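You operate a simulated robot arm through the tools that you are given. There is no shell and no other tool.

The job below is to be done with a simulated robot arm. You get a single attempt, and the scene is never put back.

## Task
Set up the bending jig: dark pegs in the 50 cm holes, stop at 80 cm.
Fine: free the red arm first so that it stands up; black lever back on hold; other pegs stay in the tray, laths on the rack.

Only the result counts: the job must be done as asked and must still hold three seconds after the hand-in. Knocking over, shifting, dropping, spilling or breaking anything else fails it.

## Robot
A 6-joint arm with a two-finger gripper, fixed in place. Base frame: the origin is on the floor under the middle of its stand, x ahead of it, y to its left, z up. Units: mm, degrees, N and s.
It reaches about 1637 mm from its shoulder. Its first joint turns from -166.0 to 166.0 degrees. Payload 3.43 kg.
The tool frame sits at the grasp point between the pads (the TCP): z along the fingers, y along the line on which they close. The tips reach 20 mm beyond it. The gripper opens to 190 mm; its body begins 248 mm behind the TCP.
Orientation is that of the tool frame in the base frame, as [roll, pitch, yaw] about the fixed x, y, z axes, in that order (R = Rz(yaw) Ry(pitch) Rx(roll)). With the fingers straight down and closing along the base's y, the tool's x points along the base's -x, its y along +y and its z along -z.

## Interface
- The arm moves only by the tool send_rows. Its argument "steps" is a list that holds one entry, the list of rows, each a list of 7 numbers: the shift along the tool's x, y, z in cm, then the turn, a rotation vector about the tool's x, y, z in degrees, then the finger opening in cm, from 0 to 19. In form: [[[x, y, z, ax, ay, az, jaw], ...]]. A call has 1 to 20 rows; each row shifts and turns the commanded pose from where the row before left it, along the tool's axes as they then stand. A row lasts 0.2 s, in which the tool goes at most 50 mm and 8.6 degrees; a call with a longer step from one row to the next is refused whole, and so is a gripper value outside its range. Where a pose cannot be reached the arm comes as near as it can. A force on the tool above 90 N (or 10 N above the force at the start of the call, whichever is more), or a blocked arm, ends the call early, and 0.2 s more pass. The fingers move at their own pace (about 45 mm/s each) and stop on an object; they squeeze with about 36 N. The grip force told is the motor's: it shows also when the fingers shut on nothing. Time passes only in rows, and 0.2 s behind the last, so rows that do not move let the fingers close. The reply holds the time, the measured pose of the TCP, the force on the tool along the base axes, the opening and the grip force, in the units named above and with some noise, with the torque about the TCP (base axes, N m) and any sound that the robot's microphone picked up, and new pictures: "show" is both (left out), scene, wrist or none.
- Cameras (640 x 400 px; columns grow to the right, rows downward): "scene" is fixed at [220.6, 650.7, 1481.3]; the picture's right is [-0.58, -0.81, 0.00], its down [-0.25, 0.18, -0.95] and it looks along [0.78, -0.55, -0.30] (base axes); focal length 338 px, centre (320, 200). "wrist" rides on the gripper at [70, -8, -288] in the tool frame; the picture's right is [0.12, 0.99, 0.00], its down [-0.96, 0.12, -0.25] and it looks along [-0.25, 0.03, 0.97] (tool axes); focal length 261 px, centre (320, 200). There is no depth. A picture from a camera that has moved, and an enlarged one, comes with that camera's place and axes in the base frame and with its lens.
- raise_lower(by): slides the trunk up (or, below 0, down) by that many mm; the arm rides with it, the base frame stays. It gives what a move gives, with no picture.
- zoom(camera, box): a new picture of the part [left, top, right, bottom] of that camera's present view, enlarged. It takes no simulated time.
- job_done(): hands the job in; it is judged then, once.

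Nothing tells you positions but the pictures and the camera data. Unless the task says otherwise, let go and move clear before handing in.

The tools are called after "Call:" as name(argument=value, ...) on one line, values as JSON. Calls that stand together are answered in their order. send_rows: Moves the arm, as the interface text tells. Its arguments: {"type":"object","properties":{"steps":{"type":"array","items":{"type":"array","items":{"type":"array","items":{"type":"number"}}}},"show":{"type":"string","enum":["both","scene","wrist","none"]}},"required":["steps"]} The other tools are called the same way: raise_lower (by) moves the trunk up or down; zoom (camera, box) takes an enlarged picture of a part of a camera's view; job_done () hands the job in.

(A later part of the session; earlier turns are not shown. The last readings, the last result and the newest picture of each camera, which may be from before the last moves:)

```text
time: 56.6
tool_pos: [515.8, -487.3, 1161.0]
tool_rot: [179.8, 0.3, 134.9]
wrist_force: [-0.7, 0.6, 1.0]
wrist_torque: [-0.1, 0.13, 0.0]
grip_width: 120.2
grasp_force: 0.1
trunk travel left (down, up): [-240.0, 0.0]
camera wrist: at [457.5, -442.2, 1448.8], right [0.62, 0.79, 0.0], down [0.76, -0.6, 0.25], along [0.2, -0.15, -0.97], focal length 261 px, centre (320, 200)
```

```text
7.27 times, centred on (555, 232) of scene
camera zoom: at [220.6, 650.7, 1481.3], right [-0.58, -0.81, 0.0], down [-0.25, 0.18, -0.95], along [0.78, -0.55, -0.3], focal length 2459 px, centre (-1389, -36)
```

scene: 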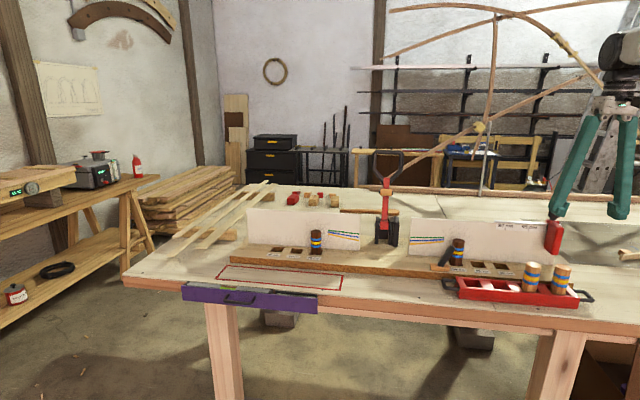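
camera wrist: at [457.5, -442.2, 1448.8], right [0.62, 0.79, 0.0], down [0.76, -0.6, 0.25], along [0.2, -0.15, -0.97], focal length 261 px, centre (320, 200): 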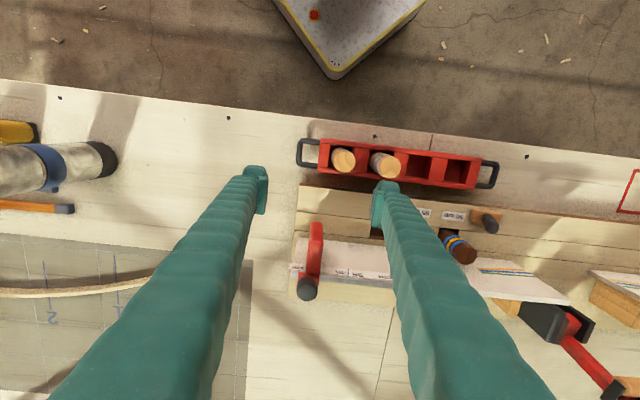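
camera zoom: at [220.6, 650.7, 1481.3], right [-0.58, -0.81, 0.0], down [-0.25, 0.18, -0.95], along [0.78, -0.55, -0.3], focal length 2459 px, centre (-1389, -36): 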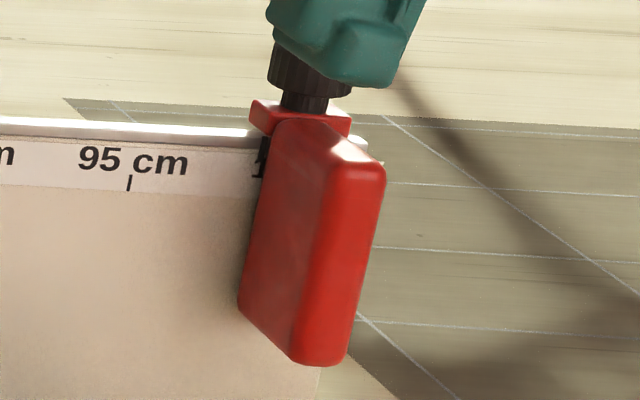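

The stop's slab spans roughly d 16–41 mm, with z from about 966 to 1060, in front of the panel. I'll come over it with open fingers, keep clear of the knob behind, and go down to straddle the slab.

Call:
send_rows(steps=[[[-4.0, 0.3, 0, 0, 0, 0, 10], [-4.0, 0.3, 0, 0, 0, 0, 9], [-4.0, 0.2, 0, 0, 0, 0, 8], [0, 0, 3.0, 0, 0, 0, 8]]], show="both")

Call:
zoom(camera="wrist", box=[240, 130, 400, 250])

Call:
zoom(camera="scene", box=[500, 170, 600, 270])

```text
time: 57.6
tool_pos: [607.8, -564.0, 1130.8]
tool_rot: [179.8, 0.2, 135.1]
wrist_force: [0.4, 0.1, -0.9]
wrist_torque: [0.05, 0.03, 0.02]
grip_width: 80.1
grasp_force: 0.1
trunk travel left (down, up): [-240.0, 0.0]
camera wrist: at [549.1, -519.3, 1418.9], right [0.62, 0.79, 0.0], down [0.76, -0.6, 0.25], along [0.2, -0.15, -0.97], focal length 261 px, centre (320, 200)
```

scene: 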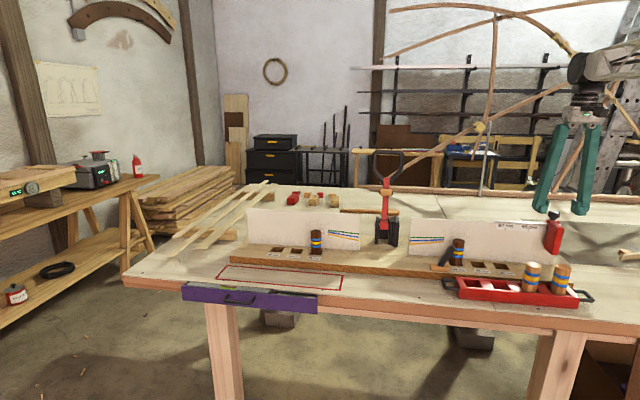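
wrist: 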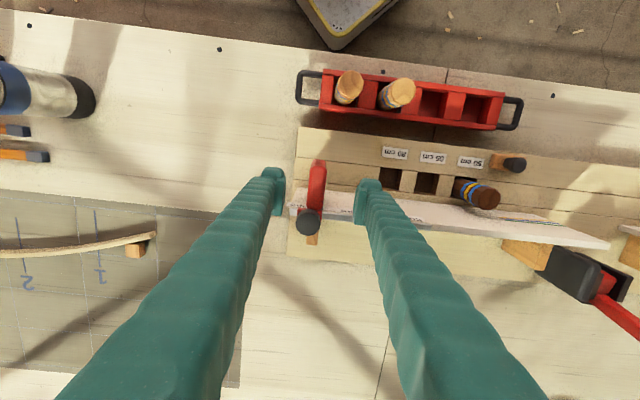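

```text
3.33 times, centred on (320, 190) of wrist
camera zoom: at [549.1, -519.3, 1418.9], right [0.62, 0.79, 0.0], down [0.76, -0.6, 0.25], along [0.2, -0.15, -0.97], focal length 869 px, centre (320, 233)
```

zoom: 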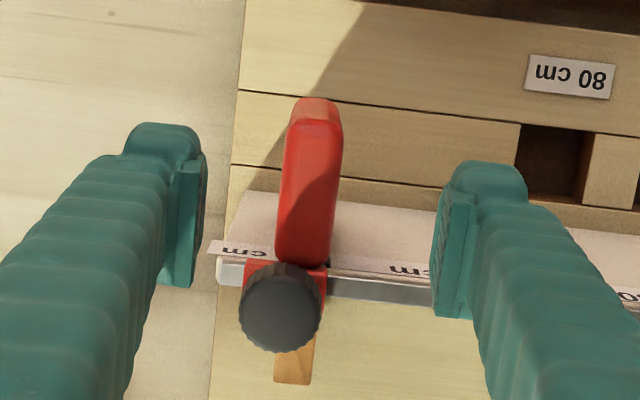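

```text
4.00 times, centred on (550, 220) of scene
camera zoom: at [220.6, 650.7, 1481.3], right [-0.58, -0.81, 0.0], down [-0.25, 0.18, -0.95], along [0.78, -0.55, -0.3], focal length 1353 px, centre (-600, 120)
```

zoom: 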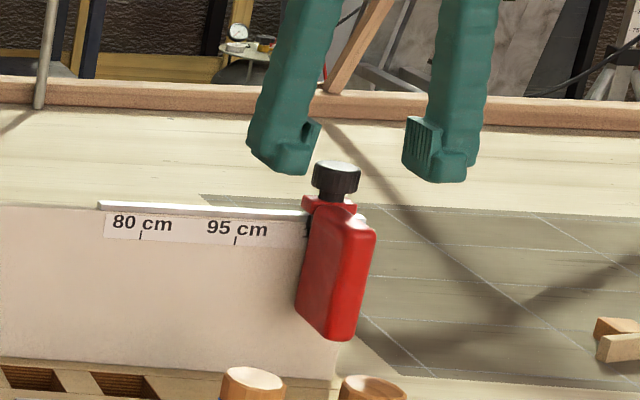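

The slab's centre is about 3 mm to the right of the grasp point and the fingers are about 24 mm half-wide. I'll shift slightly forward/right, go down around the slab and look again before closing.

Call:
send_rows(steps=[[[0.5, -0.27, 1.5, 0, 0, 0, 8], [0, 0, 3.0, 0, 0, 0, 8], [0, 0, 3.0, 0, 0, 0, 8], [0, 0, 3.0, 0, 0, 0, 8]]], show="both")

Call:
zoom(camera="wrist", box=[240, 130, 400, 250])

Call:
zoom(camera="scene", box=[500, 170, 600, 270])

```text
time: 58.6
tool_pos: [601.7, -562.0, 1026.7]
tool_rot: [179.8, 0.2, 135.0]
wrist_force: [-0.2, 0.4, 0.2]
wrist_torque: [-0.03, -0.02, 0.0]
grip_width: 80.1
grasp_force: 0.0
trunk travel left (down, up): [-240.0, 0.0]
camera wrist: at [542.7, -517.4, 1314.3], right [0.62, 0.79, 0.0], down [0.76, -0.6, 0.25], along [0.2, -0.15, -0.97], focal length 261 px, centre (320, 200)
```

scene: 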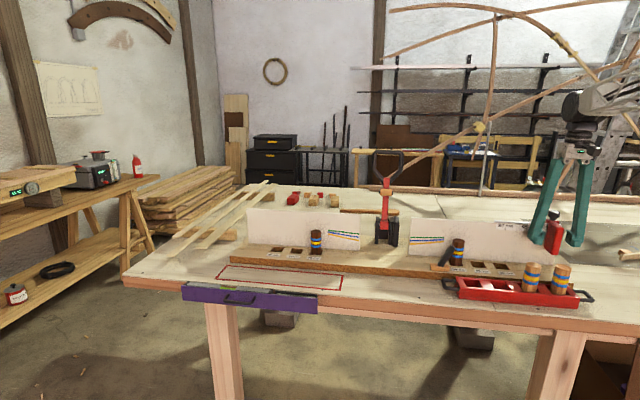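
wrist: 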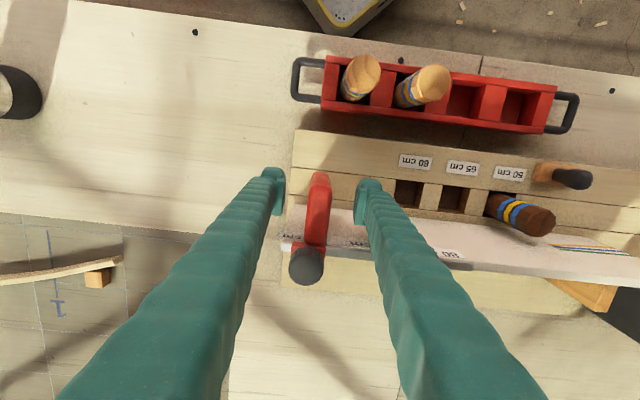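

```text
3.33 times, centred on (320, 190) of wrist
camera zoom: at [542.7, -517.4, 1314.3], right [0.62, 0.79, 0.0], down [0.76, -0.6, 0.25], along [0.2, -0.15, -0.97], focal length 869 px, centre (320, 233)
```

zoom: 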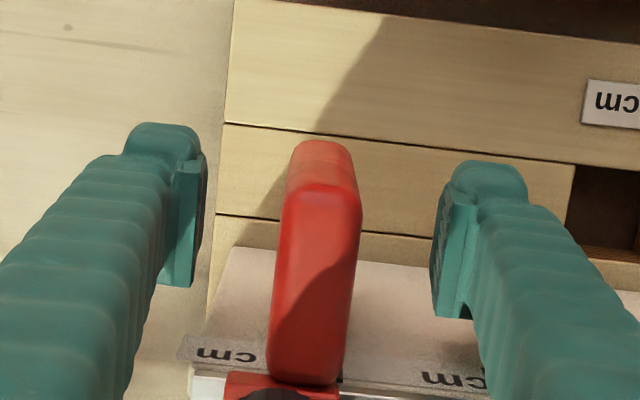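

```text
4.00 times, centred on (550, 220) of scene
camera zoom: at [220.6, 650.7, 1481.3], right [-0.58, -0.81, 0.0], down [-0.25, 0.18, -0.95], along [0.78, -0.55, -0.3], focal length 1353 px, centre (-600, 120)
```

zoom: 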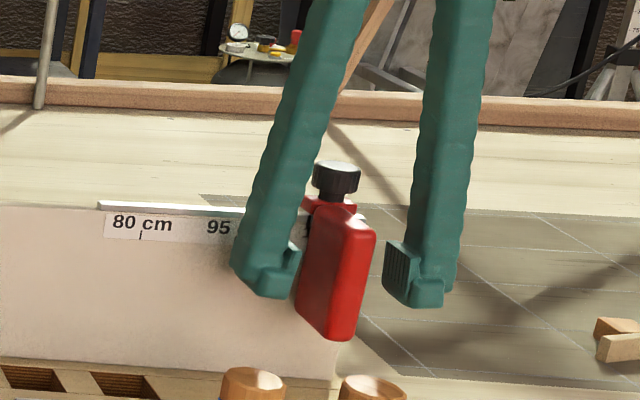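

The fingers straddle the slab cleanly. Closing on it now.

Call:
send_rows(steps=[[[0, 0, 0, 0, 0, 0, 5], [0, 0, 0, 0, 0, 0, 3], [0, 0, 0, 0, 0, 0, 1.5], [0, 0, 0, 0, 0, 0, 1.5], [0, 0, 0, 0, 0, 0, 1.5]]], show="both")

Call:
zoom(camera="wrist", box=[240, 130, 400, 280])

Call:
zoom(camera="scene", box=[500, 170, 600, 270])

```text
time: 59.9
tool_pos: [600.3, -560.9, 1027.1]
tool_rot: [179.8, 0.2, 135.0]
wrist_force: [-1.6, -0.1, -2.1]
wrist_torque: [-0.02, -0.03, 0.0]
grip_width: 23.5
grasp_force: 42.1
trunk travel left (down, up): [-240.0, 0.0]
camera wrist: at [542.9, -517.7, 1314.3], right [0.62, 0.79, 0.0], down [0.76, -0.6, 0.25], along [0.2, -0.15, -0.97], focal length 261 px, centre (320, 200)
```

scene: 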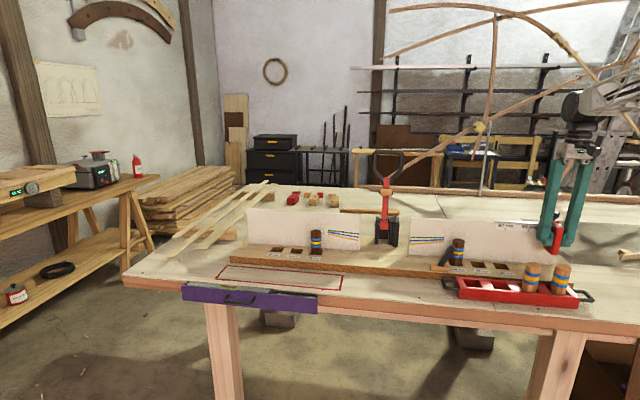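
wrist: 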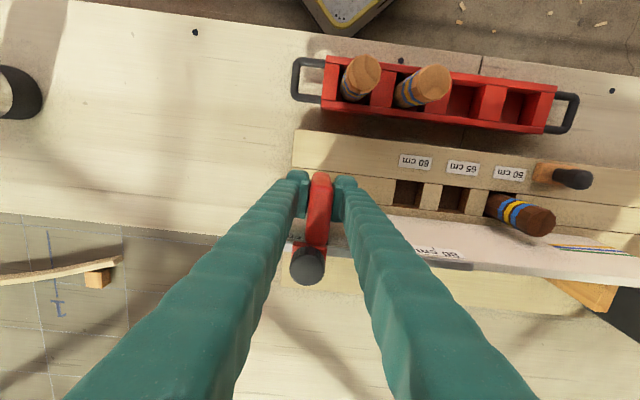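

```text
2.67 times, centred on (320, 205) of wrist
camera zoom: at [542.9, -517.7, 1314.3], right [0.62, 0.79, 0.0], down [0.76, -0.6, 0.25], along [0.2, -0.15, -0.97], focal length 695 px, centre (320, 187)
```

zoom: 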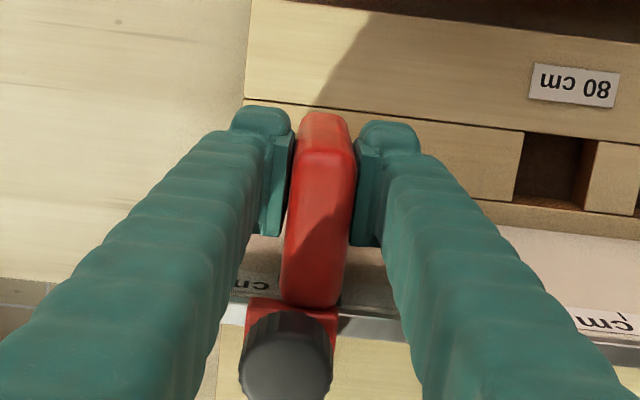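

```text
4.00 times, centred on (550, 220) of scene
camera zoom: at [220.6, 650.7, 1481.3], right [-0.58, -0.81, 0.0], down [-0.25, 0.18, -0.95], along [0.78, -0.55, -0.3], focal length 1353 px, centre (-600, 120)
```

zoom: 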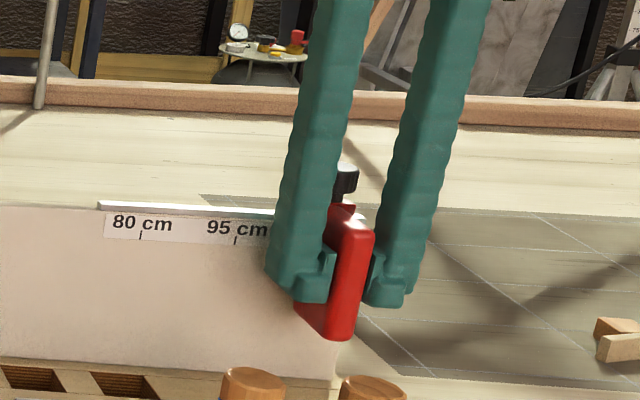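

The slab is held (23.5 mm thick). I'll try sliding it gently to the left and watch the force.

Call:
send_rows(steps=[[[0, 0.4, 0, 0, 0, 0, 1.5], [0, 0.4, 0, 0, 0, 0, 1.5], [0, 0.4, 0, 0, 0, 0, 1.5]]], show="wrist")

Call:
zoom(camera="scene", box=[500, 170, 600, 270])

```text
time: 60.6
tool_pos: [608.4, -554.3, 1025.5]
tool_rot: [179.8, 0.2, 135.0]
wrist_force: [-2.1, 1.0, -5.2]
wrist_torque: [-0.13, -0.08, -0.04]
grip_width: 23.1
grasp_force: 44.8
trunk travel left (down, up): [-240.0, 0.0]
camera wrist: at [550.9, -509.8, 1314.3], right [0.62, 0.79, 0.0], down [0.76, -0.6, 0.25], along [0.2, -0.15, -0.97], focal length 261 px, centre (320, 200)
```

wrist: 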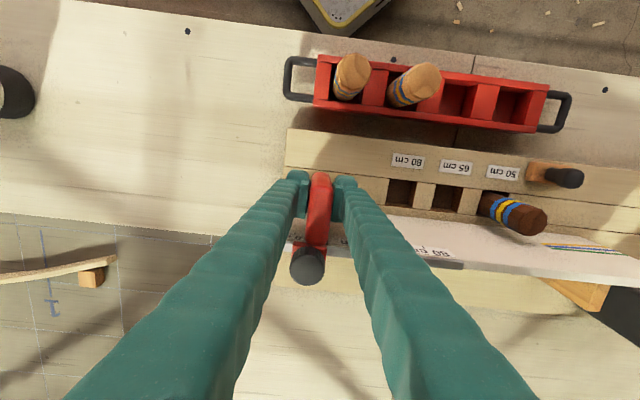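

```text
4.00 times, centred on (550, 220) of scene
camera zoom: at [220.6, 650.7, 1481.3], right [-0.58, -0.81, 0.0], down [-0.25, 0.18, -0.95], along [0.78, -0.55, -0.3], focal length 1353 px, centre (-600, 120)
```

zoom: 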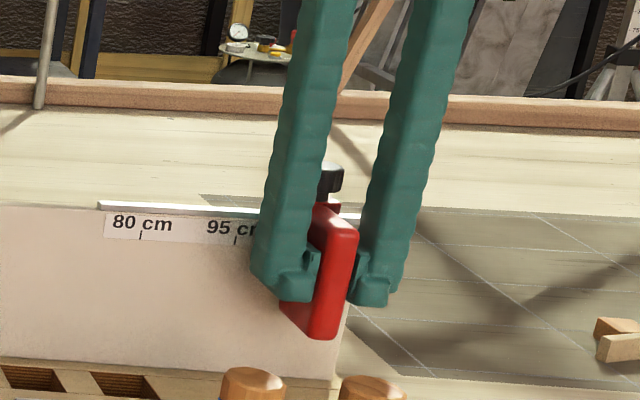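

The stop slides freely. I'll slide it further toward the 80 cm mark at moderate speed and stop short to check the marks.

Call:
send_rows(steps=[[[0, 1.0, 0, 0, 0, 0, 1.5], [0, 1.2, 0, 0, 0, 0, 1.5], [0, 1.2, 0, 0, 0, 0, 1.5], [0, 1.2, 0, 0, 0, 0, 1.5], [0, 1.2, 0, 0, 0, 0, 1.5], [0, 1.2, 0, 0, 0, 0, 1.5], [0, 1.2, 0, 0, 0, 0, 1.5], [0, 1.0, 0, 0, 0, 0, 1.5]]], show="both")

Call:
zoom(camera="scene", box=[490, 190, 570, 260])

Call:
zoom(camera="wrist", box=[200, 130, 440, 280])

```text
time: 62.5
tool_pos: [674.5, -489.6, 1025.7]
tool_rot: [179.8, 0.4, 135.0]
wrist_force: [-12.1, 12.0, -3.0]
wrist_torque: [0.18, 0.12, -0.02]
grip_width: 23.1
grasp_force: 44.7
trunk travel left (down, up): [-240.0, 0.0]
camera wrist: at [616.4, -444.2, 1314.3], right [0.62, 0.79, 0.0], down [0.76, -0.6, 0.25], along [0.2, -0.15, -0.97], focal length 261 px, centre (320, 200)
```

scene: 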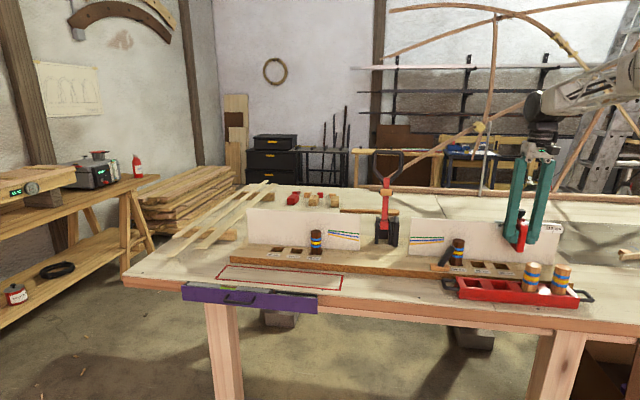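
wrist: 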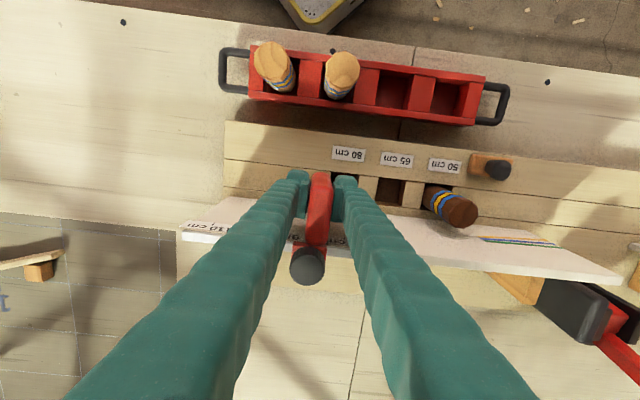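

```text
5.71 times, centred on (530, 225) of scene
camera zoom: at [220.6, 650.7, 1481.3], right [-0.58, -0.81, 0.0], down [-0.25, 0.18, -0.95], along [0.78, -0.55, -0.3], focal length 1932 px, centre (-880, 57)
```

zoom: 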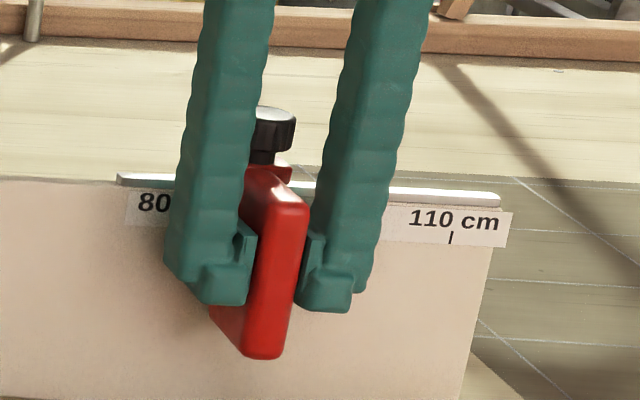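

```text
2.67 times, centred on (320, 205) of wrist
camera zoom: at [616.4, -444.2, 1314.3], right [0.62, 0.79, 0.0], down [0.76, -0.6, 0.25], along [0.2, -0.15, -0.97], focal length 695 px, centre (320, 187)
```

zoom: 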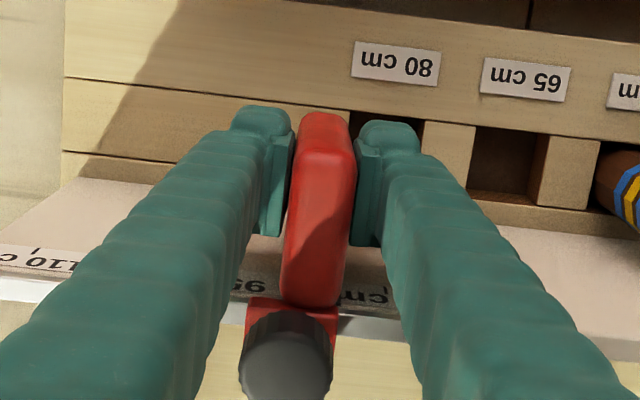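

The stop has come most of the way. Before finishing, I want to see exactly how it reads against the marks, so I'll relieve the sideways force, open the fingers and lift off for a clear look.

Call:
send_rows(steps=[[[0.15, 0, 0, 0, 0, 0, 1.5], [0, 0, 0, 0, 0, 0, 5], [0, 0, 0, 0, 0, 0, 8], [0, 0, 0, 0, 0, 0, 8], [0, 0, -4, 0, 0, 0, 8], [0, 0, -4, 0, 0, 0, 8], [0, 0, -4, 0, 0, 0, 8], [4, 0, 0, 0, 0, 0, 12], [4, 0, 0, 0, 0, 0, 15], [4, 0, 0, 0, 0, 0, 19]]], show="both")

Call:
zoom(camera="scene", box=[490, 200, 570, 260])

Call:
zoom(camera="wrist", box=[240, 200, 400, 310])

```text
time: 64.7
tool_pos: [588.3, -404.7, 1146.5]
tool_rot: [179.8, 0.3, 135.0]
wrist_force: [-0.2, -0.5, -1.1]
wrist_torque: [0.08, 0.08, 0.01]
grip_width: 148.2
grasp_force: 0.1
trunk travel left (down, up): [-240.0, 0.0]
camera wrist: at [528.7, -359.0, 1434.0], right [0.62, 0.79, 0.0], down [0.76, -0.6, 0.25], along [0.2, -0.15, -0.97], focal length 261 px, centre (320, 200)
```

scene: 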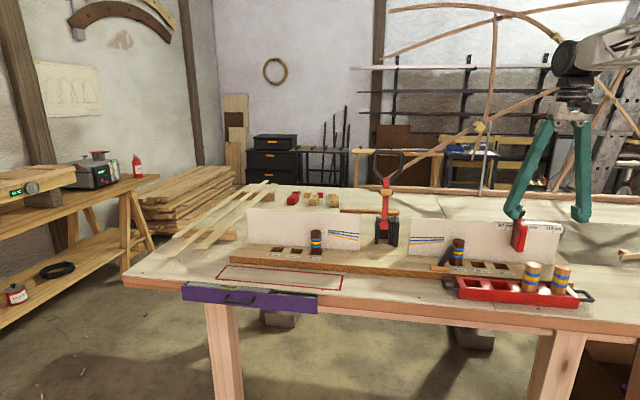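
wrist: 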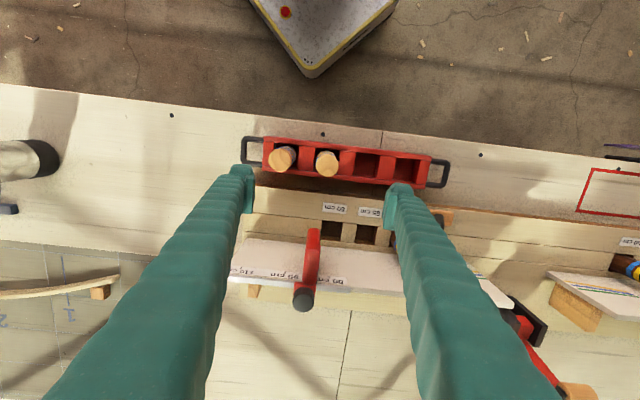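

```text
6.67 times, centred on (530, 230) of scene
camera zoom: at [220.6, 650.7, 1481.3], right [-0.58, -0.81, 0.0], down [-0.25, 0.18, -0.95], along [0.78, -0.55, -0.3], focal length 2254 px, centre (-1080, 0)
```

zoom: 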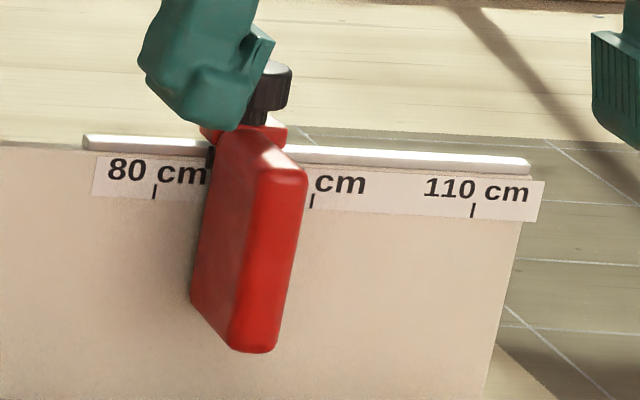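

```text
3.64 times, centred on (320, 255) of wrist
camera zoom: at [528.7, -359.0, 1434.0], right [0.62, 0.79, 0.0], down [0.76, -0.6, 0.25], along [0.2, -0.15, -0.97], focal length 948 px, centre (320, 0)
```

zoom: 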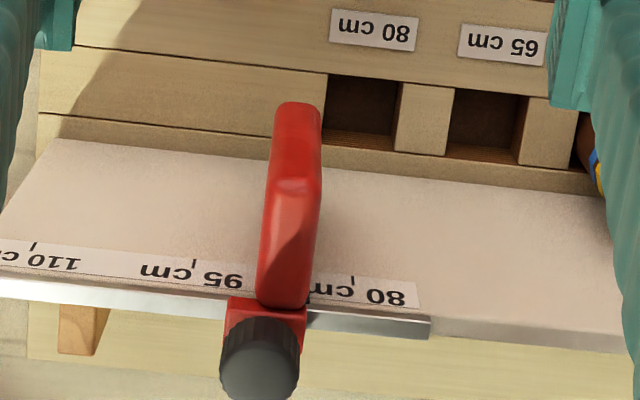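

All three marks are now visible, and there is a small black bit beside the slab next to the label that may be a pointer. Zooming in on it.

Call:
zoom(camera="wrist", box=[295, 260, 345, 300])

Call:
zoom(camera="scene", box=[505, 210, 535, 235])

```text
10.00 times, centred on (320, 280) of wrist
camera zoom: at [528.7, -359.0, 1434.0], right [0.62, 0.79, 0.0], down [0.76, -0.6, 0.25], along [0.2, -0.15, -0.97], focal length 2606 px, centre (320, -600)
```

zoom: 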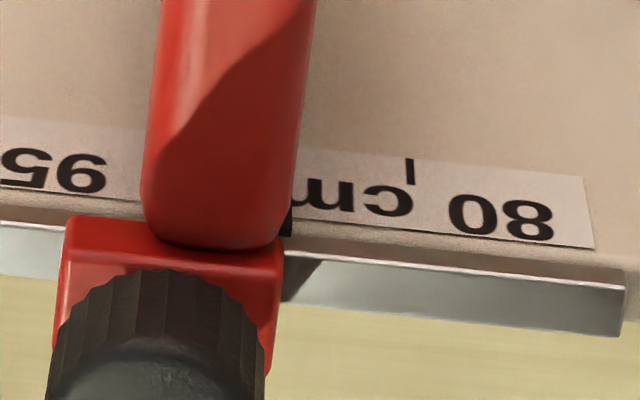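

```text
16.00 times, centred on (520, 222) of scene
camera zoom: at [220.6, 650.7, 1481.3], right [-0.58, -0.81, 0.0], down [-0.25, 0.18, -0.95], along [0.78, -0.55, -0.3], focal length 5411 px, centre (-2880, -160)
```

zoom: 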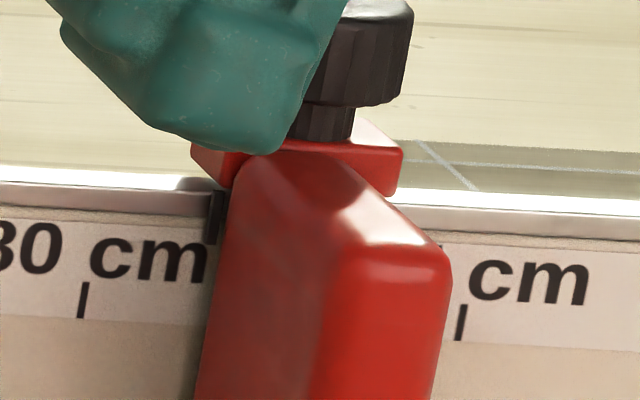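

There is a small black pointer on the stop's inner (left) edge, just under the saddle. I'll tilt the hand back and look at it from the front-left to be sure how it reads.

Call:
send_rows(steps=[[[0, 3.7, -0.5, 0, 0, 0, 19], [0, 3.7, -0.5, 0, 0, 0, 19], [0, 3.7, -0.5, 0, 0, 0, 19], [0, 0, 0, 0, -7.5, 0, 19], [0, 0, 0, 0, -7.5, 0, 19], [0, 0, 0, 0, -7.5, 0, 19], [0, 0, 0, 0, -7.5, 0, 19], [0, 0, 0, 0, -7.5, 0, 19], [0, 0, 0, 0, -7.5, 0, 19]]], show="wrist")

Call:
zoom(camera="wrist", box=[220, 160, 300, 220])

Call:
zoom(camera="scene", box=[505, 205, 535, 235])

```text
time: 66.7
tool_pos: [666.2, -326.5, 1162.5]
tool_rot: [179.7, 45.3, 134.8]
wrist_force: [0.1, -0.9, -1.2]
wrist_torque: [0.01, 0.02, -0.01]
grip_width: 189.8
grasp_force: 0.0
trunk travel left (down, up): [-240.0, 0.0]
camera wrist: at [480.1, -150.8, 1314.1], right [0.64, 0.76, -0.08], down [0.43, -0.27, 0.86], along [0.63, -0.59, -0.51], focal length 261 px, centre (320, 200)
```

wrist: 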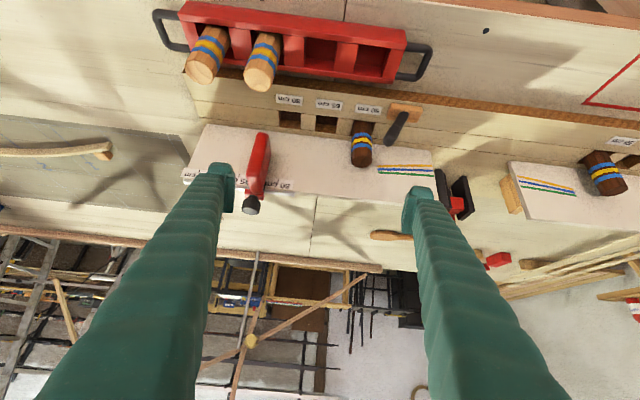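

```text
6.67 times, centred on (260, 190) of wrist
camera zoom: at [480.1, -150.8, 1314.1], right [0.64, 0.76, -0.08], down [0.43, -0.27, 0.86], along [0.63, -0.59, -0.51], focal length 1738 px, centre (720, 267)
```

zoom: 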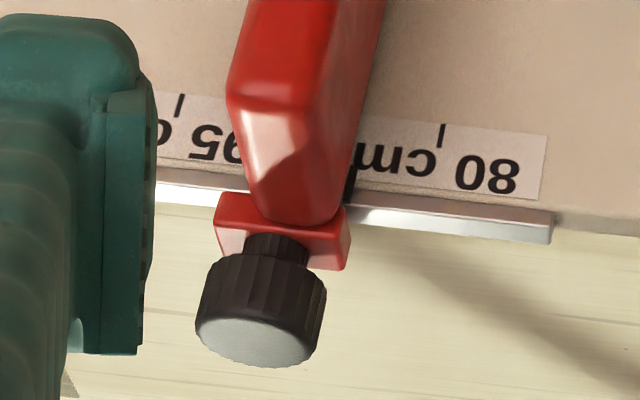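

```text
13.33 times, centred on (520, 220) of scene
camera zoom: at [220.6, 650.7, 1481.3], right [-0.58, -0.81, 0.0], down [-0.25, 0.18, -0.95], along [0.78, -0.55, -0.3], focal length 4509 px, centre (-2347, -67)
```

zoom: 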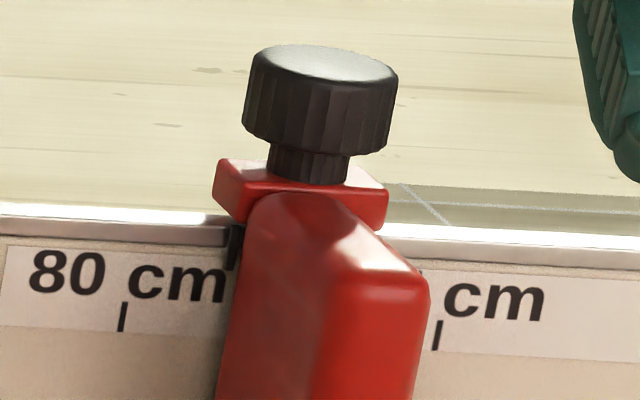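

Call:
zoom(camera="scene", box=[510, 216, 526, 228])

Call:
zoom(camera="wrist", box=[250, 175, 290, 205])

```text
16.00 times, centred on (518, 222) of scene
camera zoom: at [220.6, 650.7, 1481.3], right [-0.58, -0.81, 0.0], down [-0.25, 0.18, -0.95], along [0.78, -0.55, -0.3], focal length 5411 px, centre (-2848, -152)
```

zoom: 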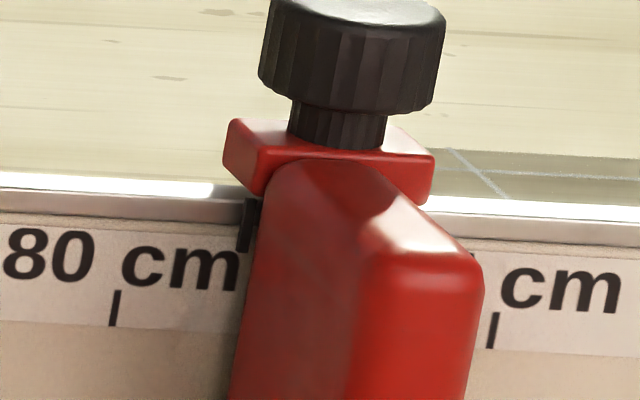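

```text
13.33 times, centred on (270, 190) of wrist
camera zoom: at [480.1, -150.8, 1314.1], right [0.64, 0.76, -0.08], down [0.43, -0.27, 0.86], along [0.63, -0.59, -0.51], focal length 3475 px, centre (987, 333)
```

zoom: 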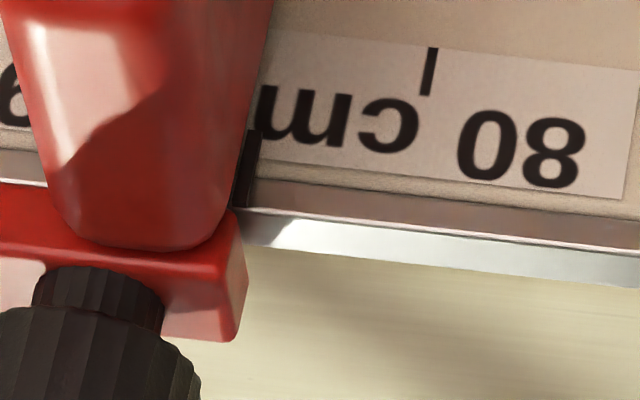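

The black pointer sits flush with the stop's inner face and reads about 22 mm short of the 80 cm mark. I'll go back over the slab, grip it again, and slide it the remaining distance.

Call:
send_rows(steps=[[[0, 0, 0, 0, 7.5, 0, 16], [0, 0, 0, 0, 7.5, 0, 14], [0, 0, 0, 0, 7.5, 0, 12], [0, 0, 0, 0, 7.5, 0, 10], [0, 0, 0, 0, 7.5, 0, 8], [0, 0, 0, 0, 7.5, 0, 8], [0, -3.65, 0, 0, 0, 0, 8], [0, -3.65, 0, 0, 0, 0, 8], [0, -3.65, 0, 0, 0, 0, 8], [-4.0, 0, 0, 0, 0, 0, 8], [-4.0, 0, 0, 0, 0, 0, 8], [-4.0, 0, 0, 0, 0, 0, 8], [0, 0, 2.0, 0, 0, 0, 8]]], show="both")

Call:
zoom(camera="wrist", box=[240, 130, 400, 250])

```text
time: 69.5
tool_pos: [672.9, -488.8, 1140.4]
tool_rot: [179.8, 0.1, 135.0]
wrist_force: [-0.3, 0.2, -0.7]
wrist_torque: [0.05, 0.05, -0.03]
grip_width: 80.3
grasp_force: 0.1
trunk travel left (down, up): [-240.0, 0.0]
camera wrist: at [615.0, -443.4, 1428.3], right [0.62, 0.79, 0.0], down [0.76, -0.6, 0.25], along [0.2, -0.15, -0.97], focal length 261 px, centre (320, 200)
```

scene: 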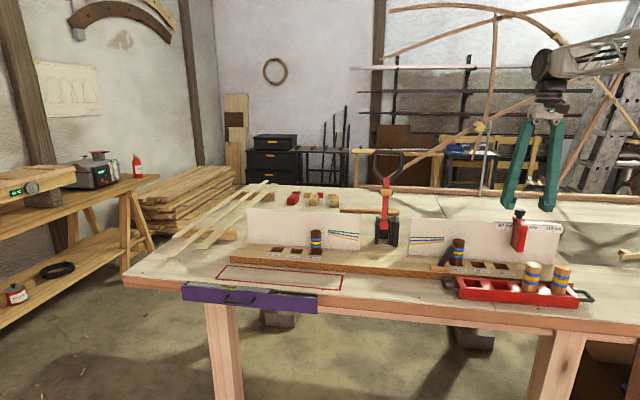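
wrist: 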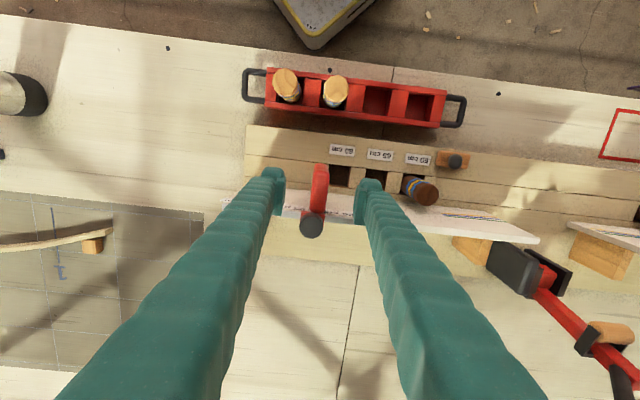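

```text
3.33 times, centred on (320, 190) of wrist
camera zoom: at [615.0, -443.4, 1428.3], right [0.62, 0.79, 0.0], down [0.76, -0.6, 0.25], along [0.2, -0.15, -0.97], focal length 869 px, centre (320, 233)
```

zoom: 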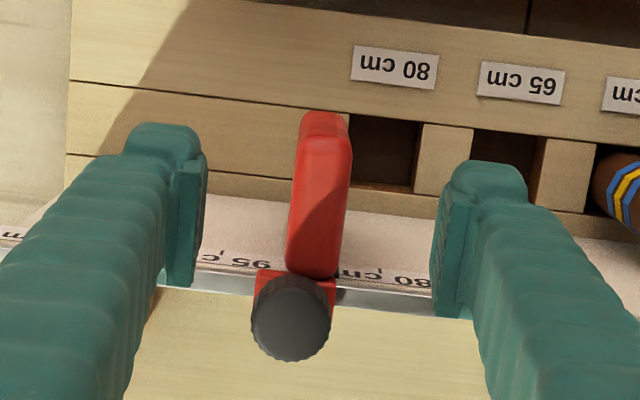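

Call:
send_rows(steps=[[[0.1, 0.15, 3.5, 0, 0, 0, 8], [0, 0, 4.0, 0, 0, 0, 8], [0, 0, 3.9, 0, 0, 0, 8], [0, 0, 0, 0, 0, 0, 5], [0, 0, 0, 0, 0, 0, 3], [0, 0, 0, 0, 0, 0, 1.5], [0, 0, 0, 0, 0, 0, 1.5], [0, 0, 0, 0, 0, 0, 1.5]]], show="both")

Call:
zoom(camera="wrist", box=[240, 130, 400, 280])

```text
time: 71.2
tool_pos: [672.8, -484.8, 1026.2]
tool_rot: [179.8, 0.2, 135.0]
wrist_force: [-0.8, -0.9, -2.4]
wrist_torque: [-0.07, -0.07, -0.02]
grip_width: 23.1
grasp_force: 42.8
trunk travel left (down, up): [-240.0, 0.0]
camera wrist: at [614.8, -438.9, 1314.3], right [0.62, 0.79, 0.0], down [0.76, -0.6, 0.25], along [0.2, -0.15, -0.97], focal length 261 px, centre (320, 200)
```

scene: 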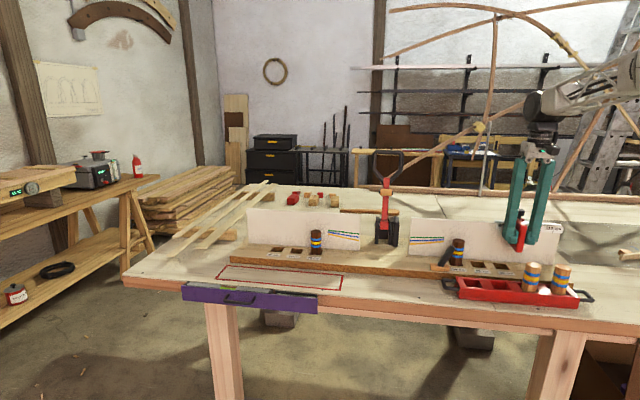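
wrist: 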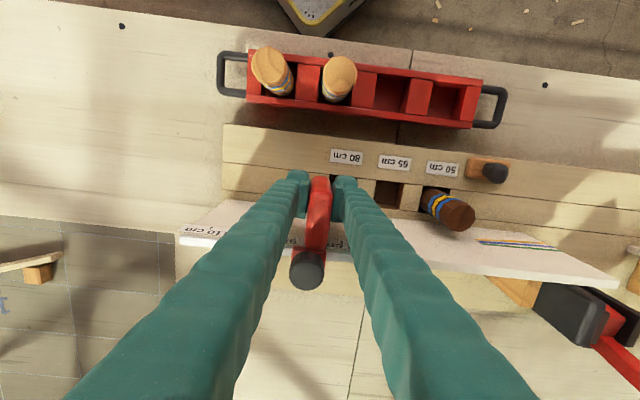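

```text
2.67 times, centred on (320, 205) of wrist
camera zoom: at [614.8, -438.9, 1314.3], right [0.62, 0.79, 0.0], down [0.76, -0.6, 0.25], along [0.2, -0.15, -0.97], focal length 695 px, centre (320, 187)
```

zoom: 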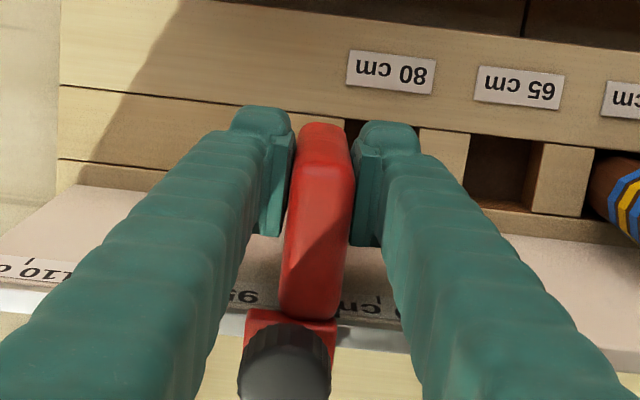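

Call:
zoom(camera="wrist", box=[345, 225, 400, 260])

Call:
zoom(camera="wrist", box=[340, 230, 390, 262])

Call:
zoom(camera="scene", box=[500, 205, 540, 235])

```text
11.43 times, centred on (372, 242) of wrist
camera zoom: at [614.8, -438.9, 1314.3], right [0.62, 0.79, 0.0], down [0.76, -0.6, 0.25], along [0.2, -0.15, -0.97], focal length 2979 px, centre (-280, -286)
```

zoom: 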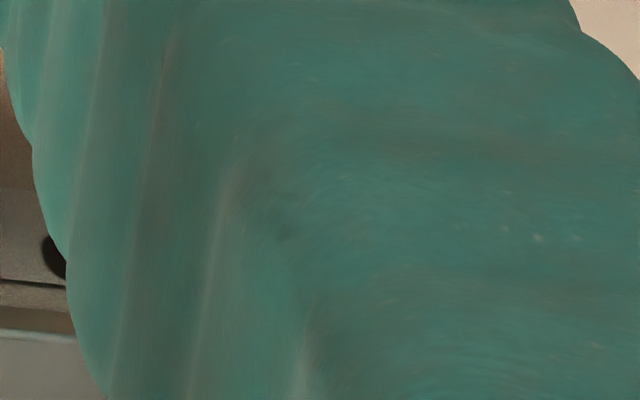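

```text
12.50 times, centred on (365, 246) of wrist
camera zoom: at [614.8, -438.9, 1314.3], right [0.62, 0.79, 0.0], down [0.76, -0.6, 0.25], along [0.2, -0.15, -0.97], focal length 3258 px, centre (-242, -375)
```

zoom: 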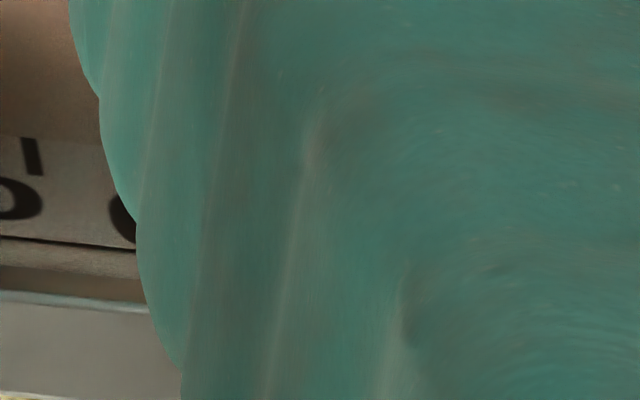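

```text
13.33 times, centred on (520, 220) of scene
camera zoom: at [220.6, 650.7, 1481.3], right [-0.58, -0.81, 0.0], down [-0.25, 0.18, -0.95], along [0.78, -0.55, -0.3], focal length 4509 px, centre (-2347, -67)
```

zoom: 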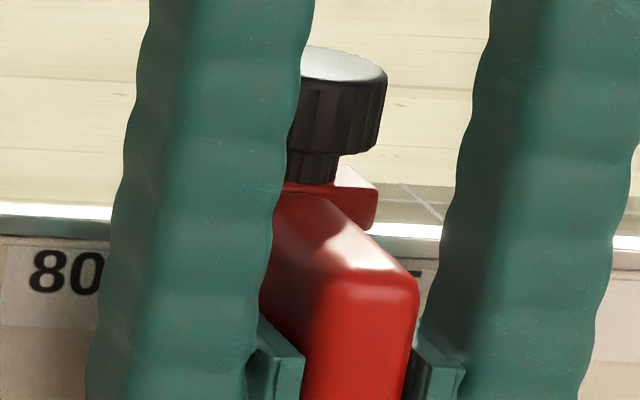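

Compared with the earlier picture, re-gripping nudged the stop about 2.7 mm left, so about 19 mm remain. Sliding it that far now.

Call:
send_rows(steps=[[[0, 0.6, 0, 0, 0, 0, 1.5], [0, 0.6, 0, 0, 0, 0, 1.5], [0, 0.6, 0, 0, 0, 0, 1.5], [0, 0, 0, 0, 0, 0, 1.5]]], show="none")

Call:
zoom(camera="scene", box=[500, 205, 540, 235])

Call:
zoom(camera="wrist", box=[240, 130, 400, 280])

```text
time: 72.2
tool_pos: [686.7, -470.9, 1027.8]
tool_rot: [179.7, 0.1, 135.0]
wrist_force: [-11.7, 13.1, -18.8]
wrist_torque: [0.31, 0.35, -0.02]
grip_width: 23.1
grasp_force: 44.6
trunk travel left (down, up): [-240.0, 0.0]
```

```text
13.33 times, centred on (520, 220) of scene
camera zoom: at [220.6, 650.7, 1481.3], right [-0.58, -0.81, 0.0], down [-0.25, 0.18, -0.95], along [0.78, -0.55, -0.3], focal length 4509 px, centre (-2347, -67)
```

zoom: 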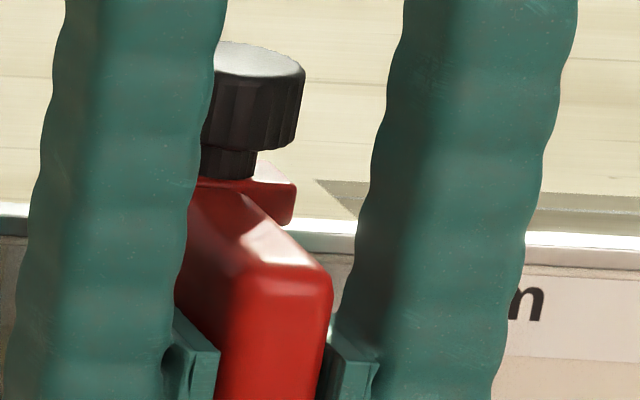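

```text
2.67 times, centred on (320, 205) of wrist
camera zoom: at [628.9, -425.9, 1314.5], right [0.62, 0.79, 0.0], down [0.76, -0.6, 0.25], along [0.2, -0.15, -0.97], focal length 695 px, centre (320, 187)
```

zoom: 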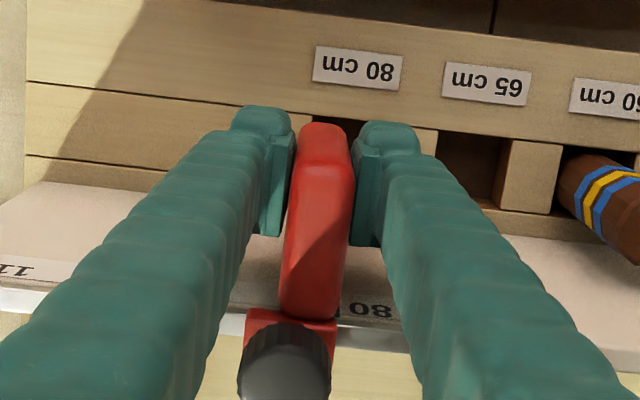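

The stop moved about 20 mm. I'll relieve the residual side and vertical force, open the fingers carefully and back off to check the reading.

Call:
send_rows(steps=[[[0.15, 0, 0.2, 0, 0, 0, 1.5], [0, 0, 0, 0, 0, 0, 1.5], [0, 0, 0, 0, 0, 0, 4], [0, 0, 0, 0, 0, 0, 8], [0, 0, 0, 0, 0, 0, 8], [0, 0, -4, 0, 0, 0, 8], [0, 0, -4, 0, 0, 0, 8], [0, 0, -4, 0, 0, 0, 8], [4, 0, 0, 0, 0, 0, 12], [4, 0, 0, 0, 0, 0, 15], [4, 0, 0, 0, 0, 0, 19], [0, 0, 0, 0, 0, 0, 19]]], show="both")

Call:
zoom(camera="scene", box=[500, 205, 540, 235])

Call:
zoom(camera="wrist", box=[295, 260, 345, 300])

Call:
zoom(camera="wrist", box=[240, 200, 400, 310])

```text
time: 74.8
tool_pos: [598.6, -386.6, 1145.7]
tool_rot: [179.8, 0.3, 135.1]
wrist_force: [0.8, 0.4, 1.2]
wrist_torque: [-0.06, -0.05, -0.03]
grip_width: 166.4
grasp_force: 0.0
trunk travel left (down, up): [-240.0, 0.0]
camera wrist: at [540.8, -341.0, 1433.8], right [0.62, 0.79, 0.0], down [0.76, -0.6, 0.25], along [0.2, -0.15, -0.97], focal length 261 px, centre (320, 200)
```

scene: 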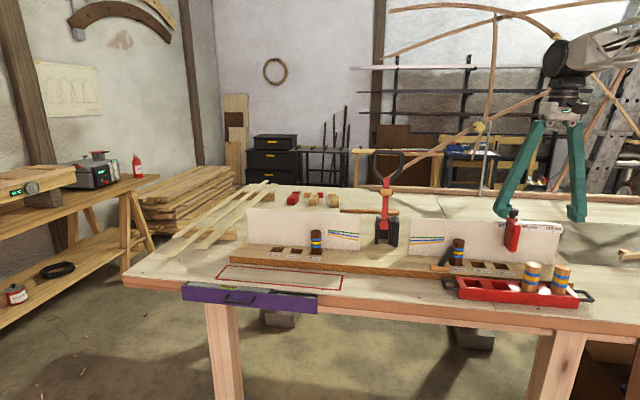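
wrist: 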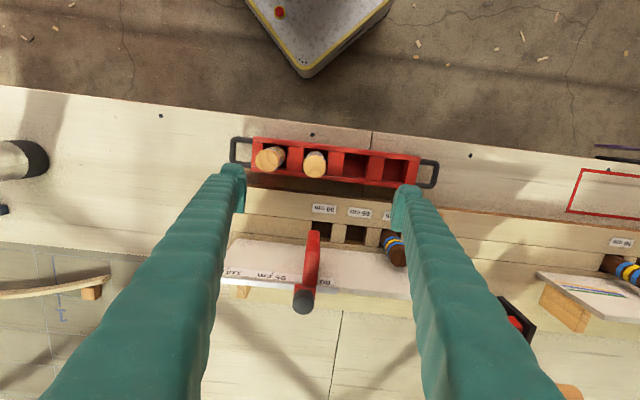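

```text
13.33 times, centred on (520, 220) of scene
camera zoom: at [220.6, 650.7, 1481.3], right [-0.58, -0.81, 0.0], down [-0.25, 0.18, -0.95], along [0.78, -0.55, -0.3], focal length 4509 px, centre (-2347, -67)
```

zoom: 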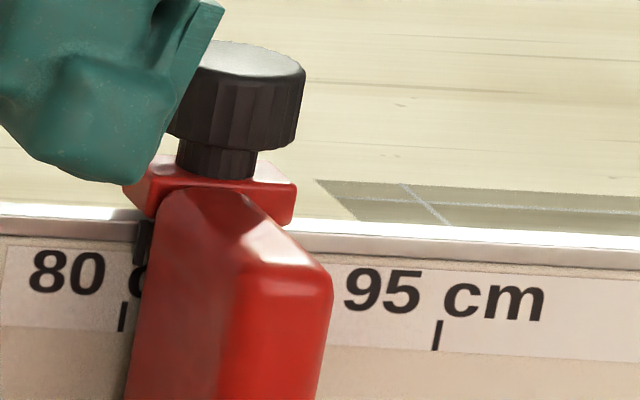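

```text
10.00 times, centred on (320, 280) of wrist
camera zoom: at [540.8, -341.0, 1433.8], right [0.62, 0.79, 0.0], down [0.76, -0.6, 0.25], along [0.2, -0.15, -0.97], focal length 2606 px, centre (320, -600)
```

zoom: 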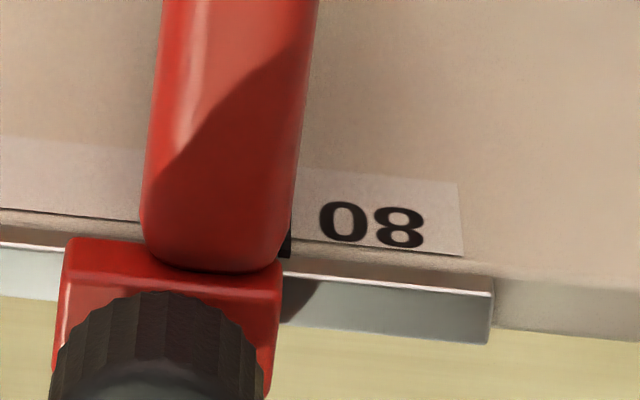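

```text
3.64 times, centred on (320, 255) of wrist
camera zoom: at [540.8, -341.0, 1433.8], right [0.62, 0.79, 0.0], down [0.76, -0.6, 0.25], along [0.2, -0.15, -0.97], focal length 948 px, centre (320, 0)
```

zoom: 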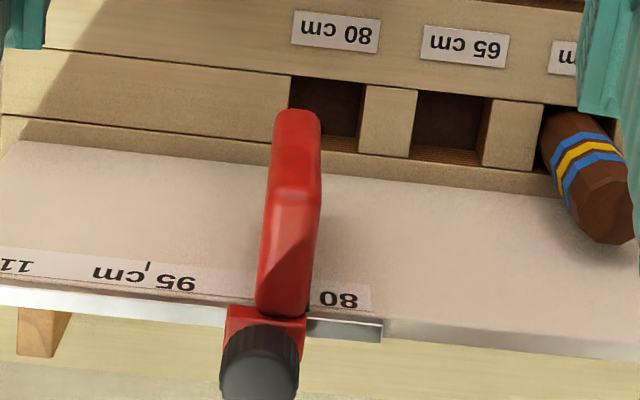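

Call:
zoom(camera="scene", box=[500, 216, 516, 228])

Call:
zoom(camera="scene", box=[490, 200, 570, 260])

```text
16.00 times, centred on (508, 222) of scene
camera zoom: at [220.6, 650.7, 1481.3], right [-0.58, -0.81, 0.0], down [-0.25, 0.18, -0.95], along [0.78, -0.55, -0.3], focal length 5411 px, centre (-2688, -152)
```

zoom: 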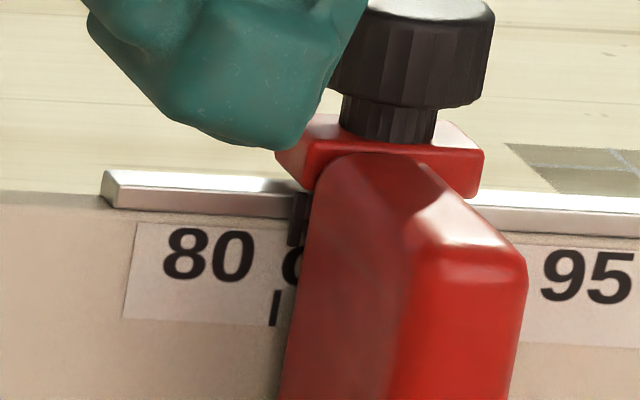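

```text
6.67 times, centred on (530, 230) of scene
camera zoom: at [220.6, 650.7, 1481.3], right [-0.58, -0.81, 0.0], down [-0.25, 0.18, -0.95], along [0.78, -0.55, -0.3], focal length 2254 px, centre (-1080, 0)
```

zoom: 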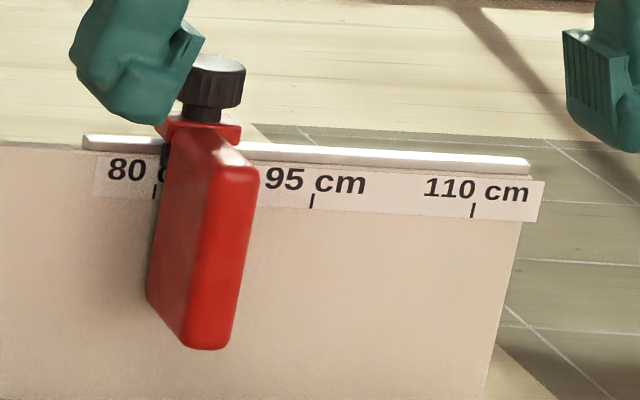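

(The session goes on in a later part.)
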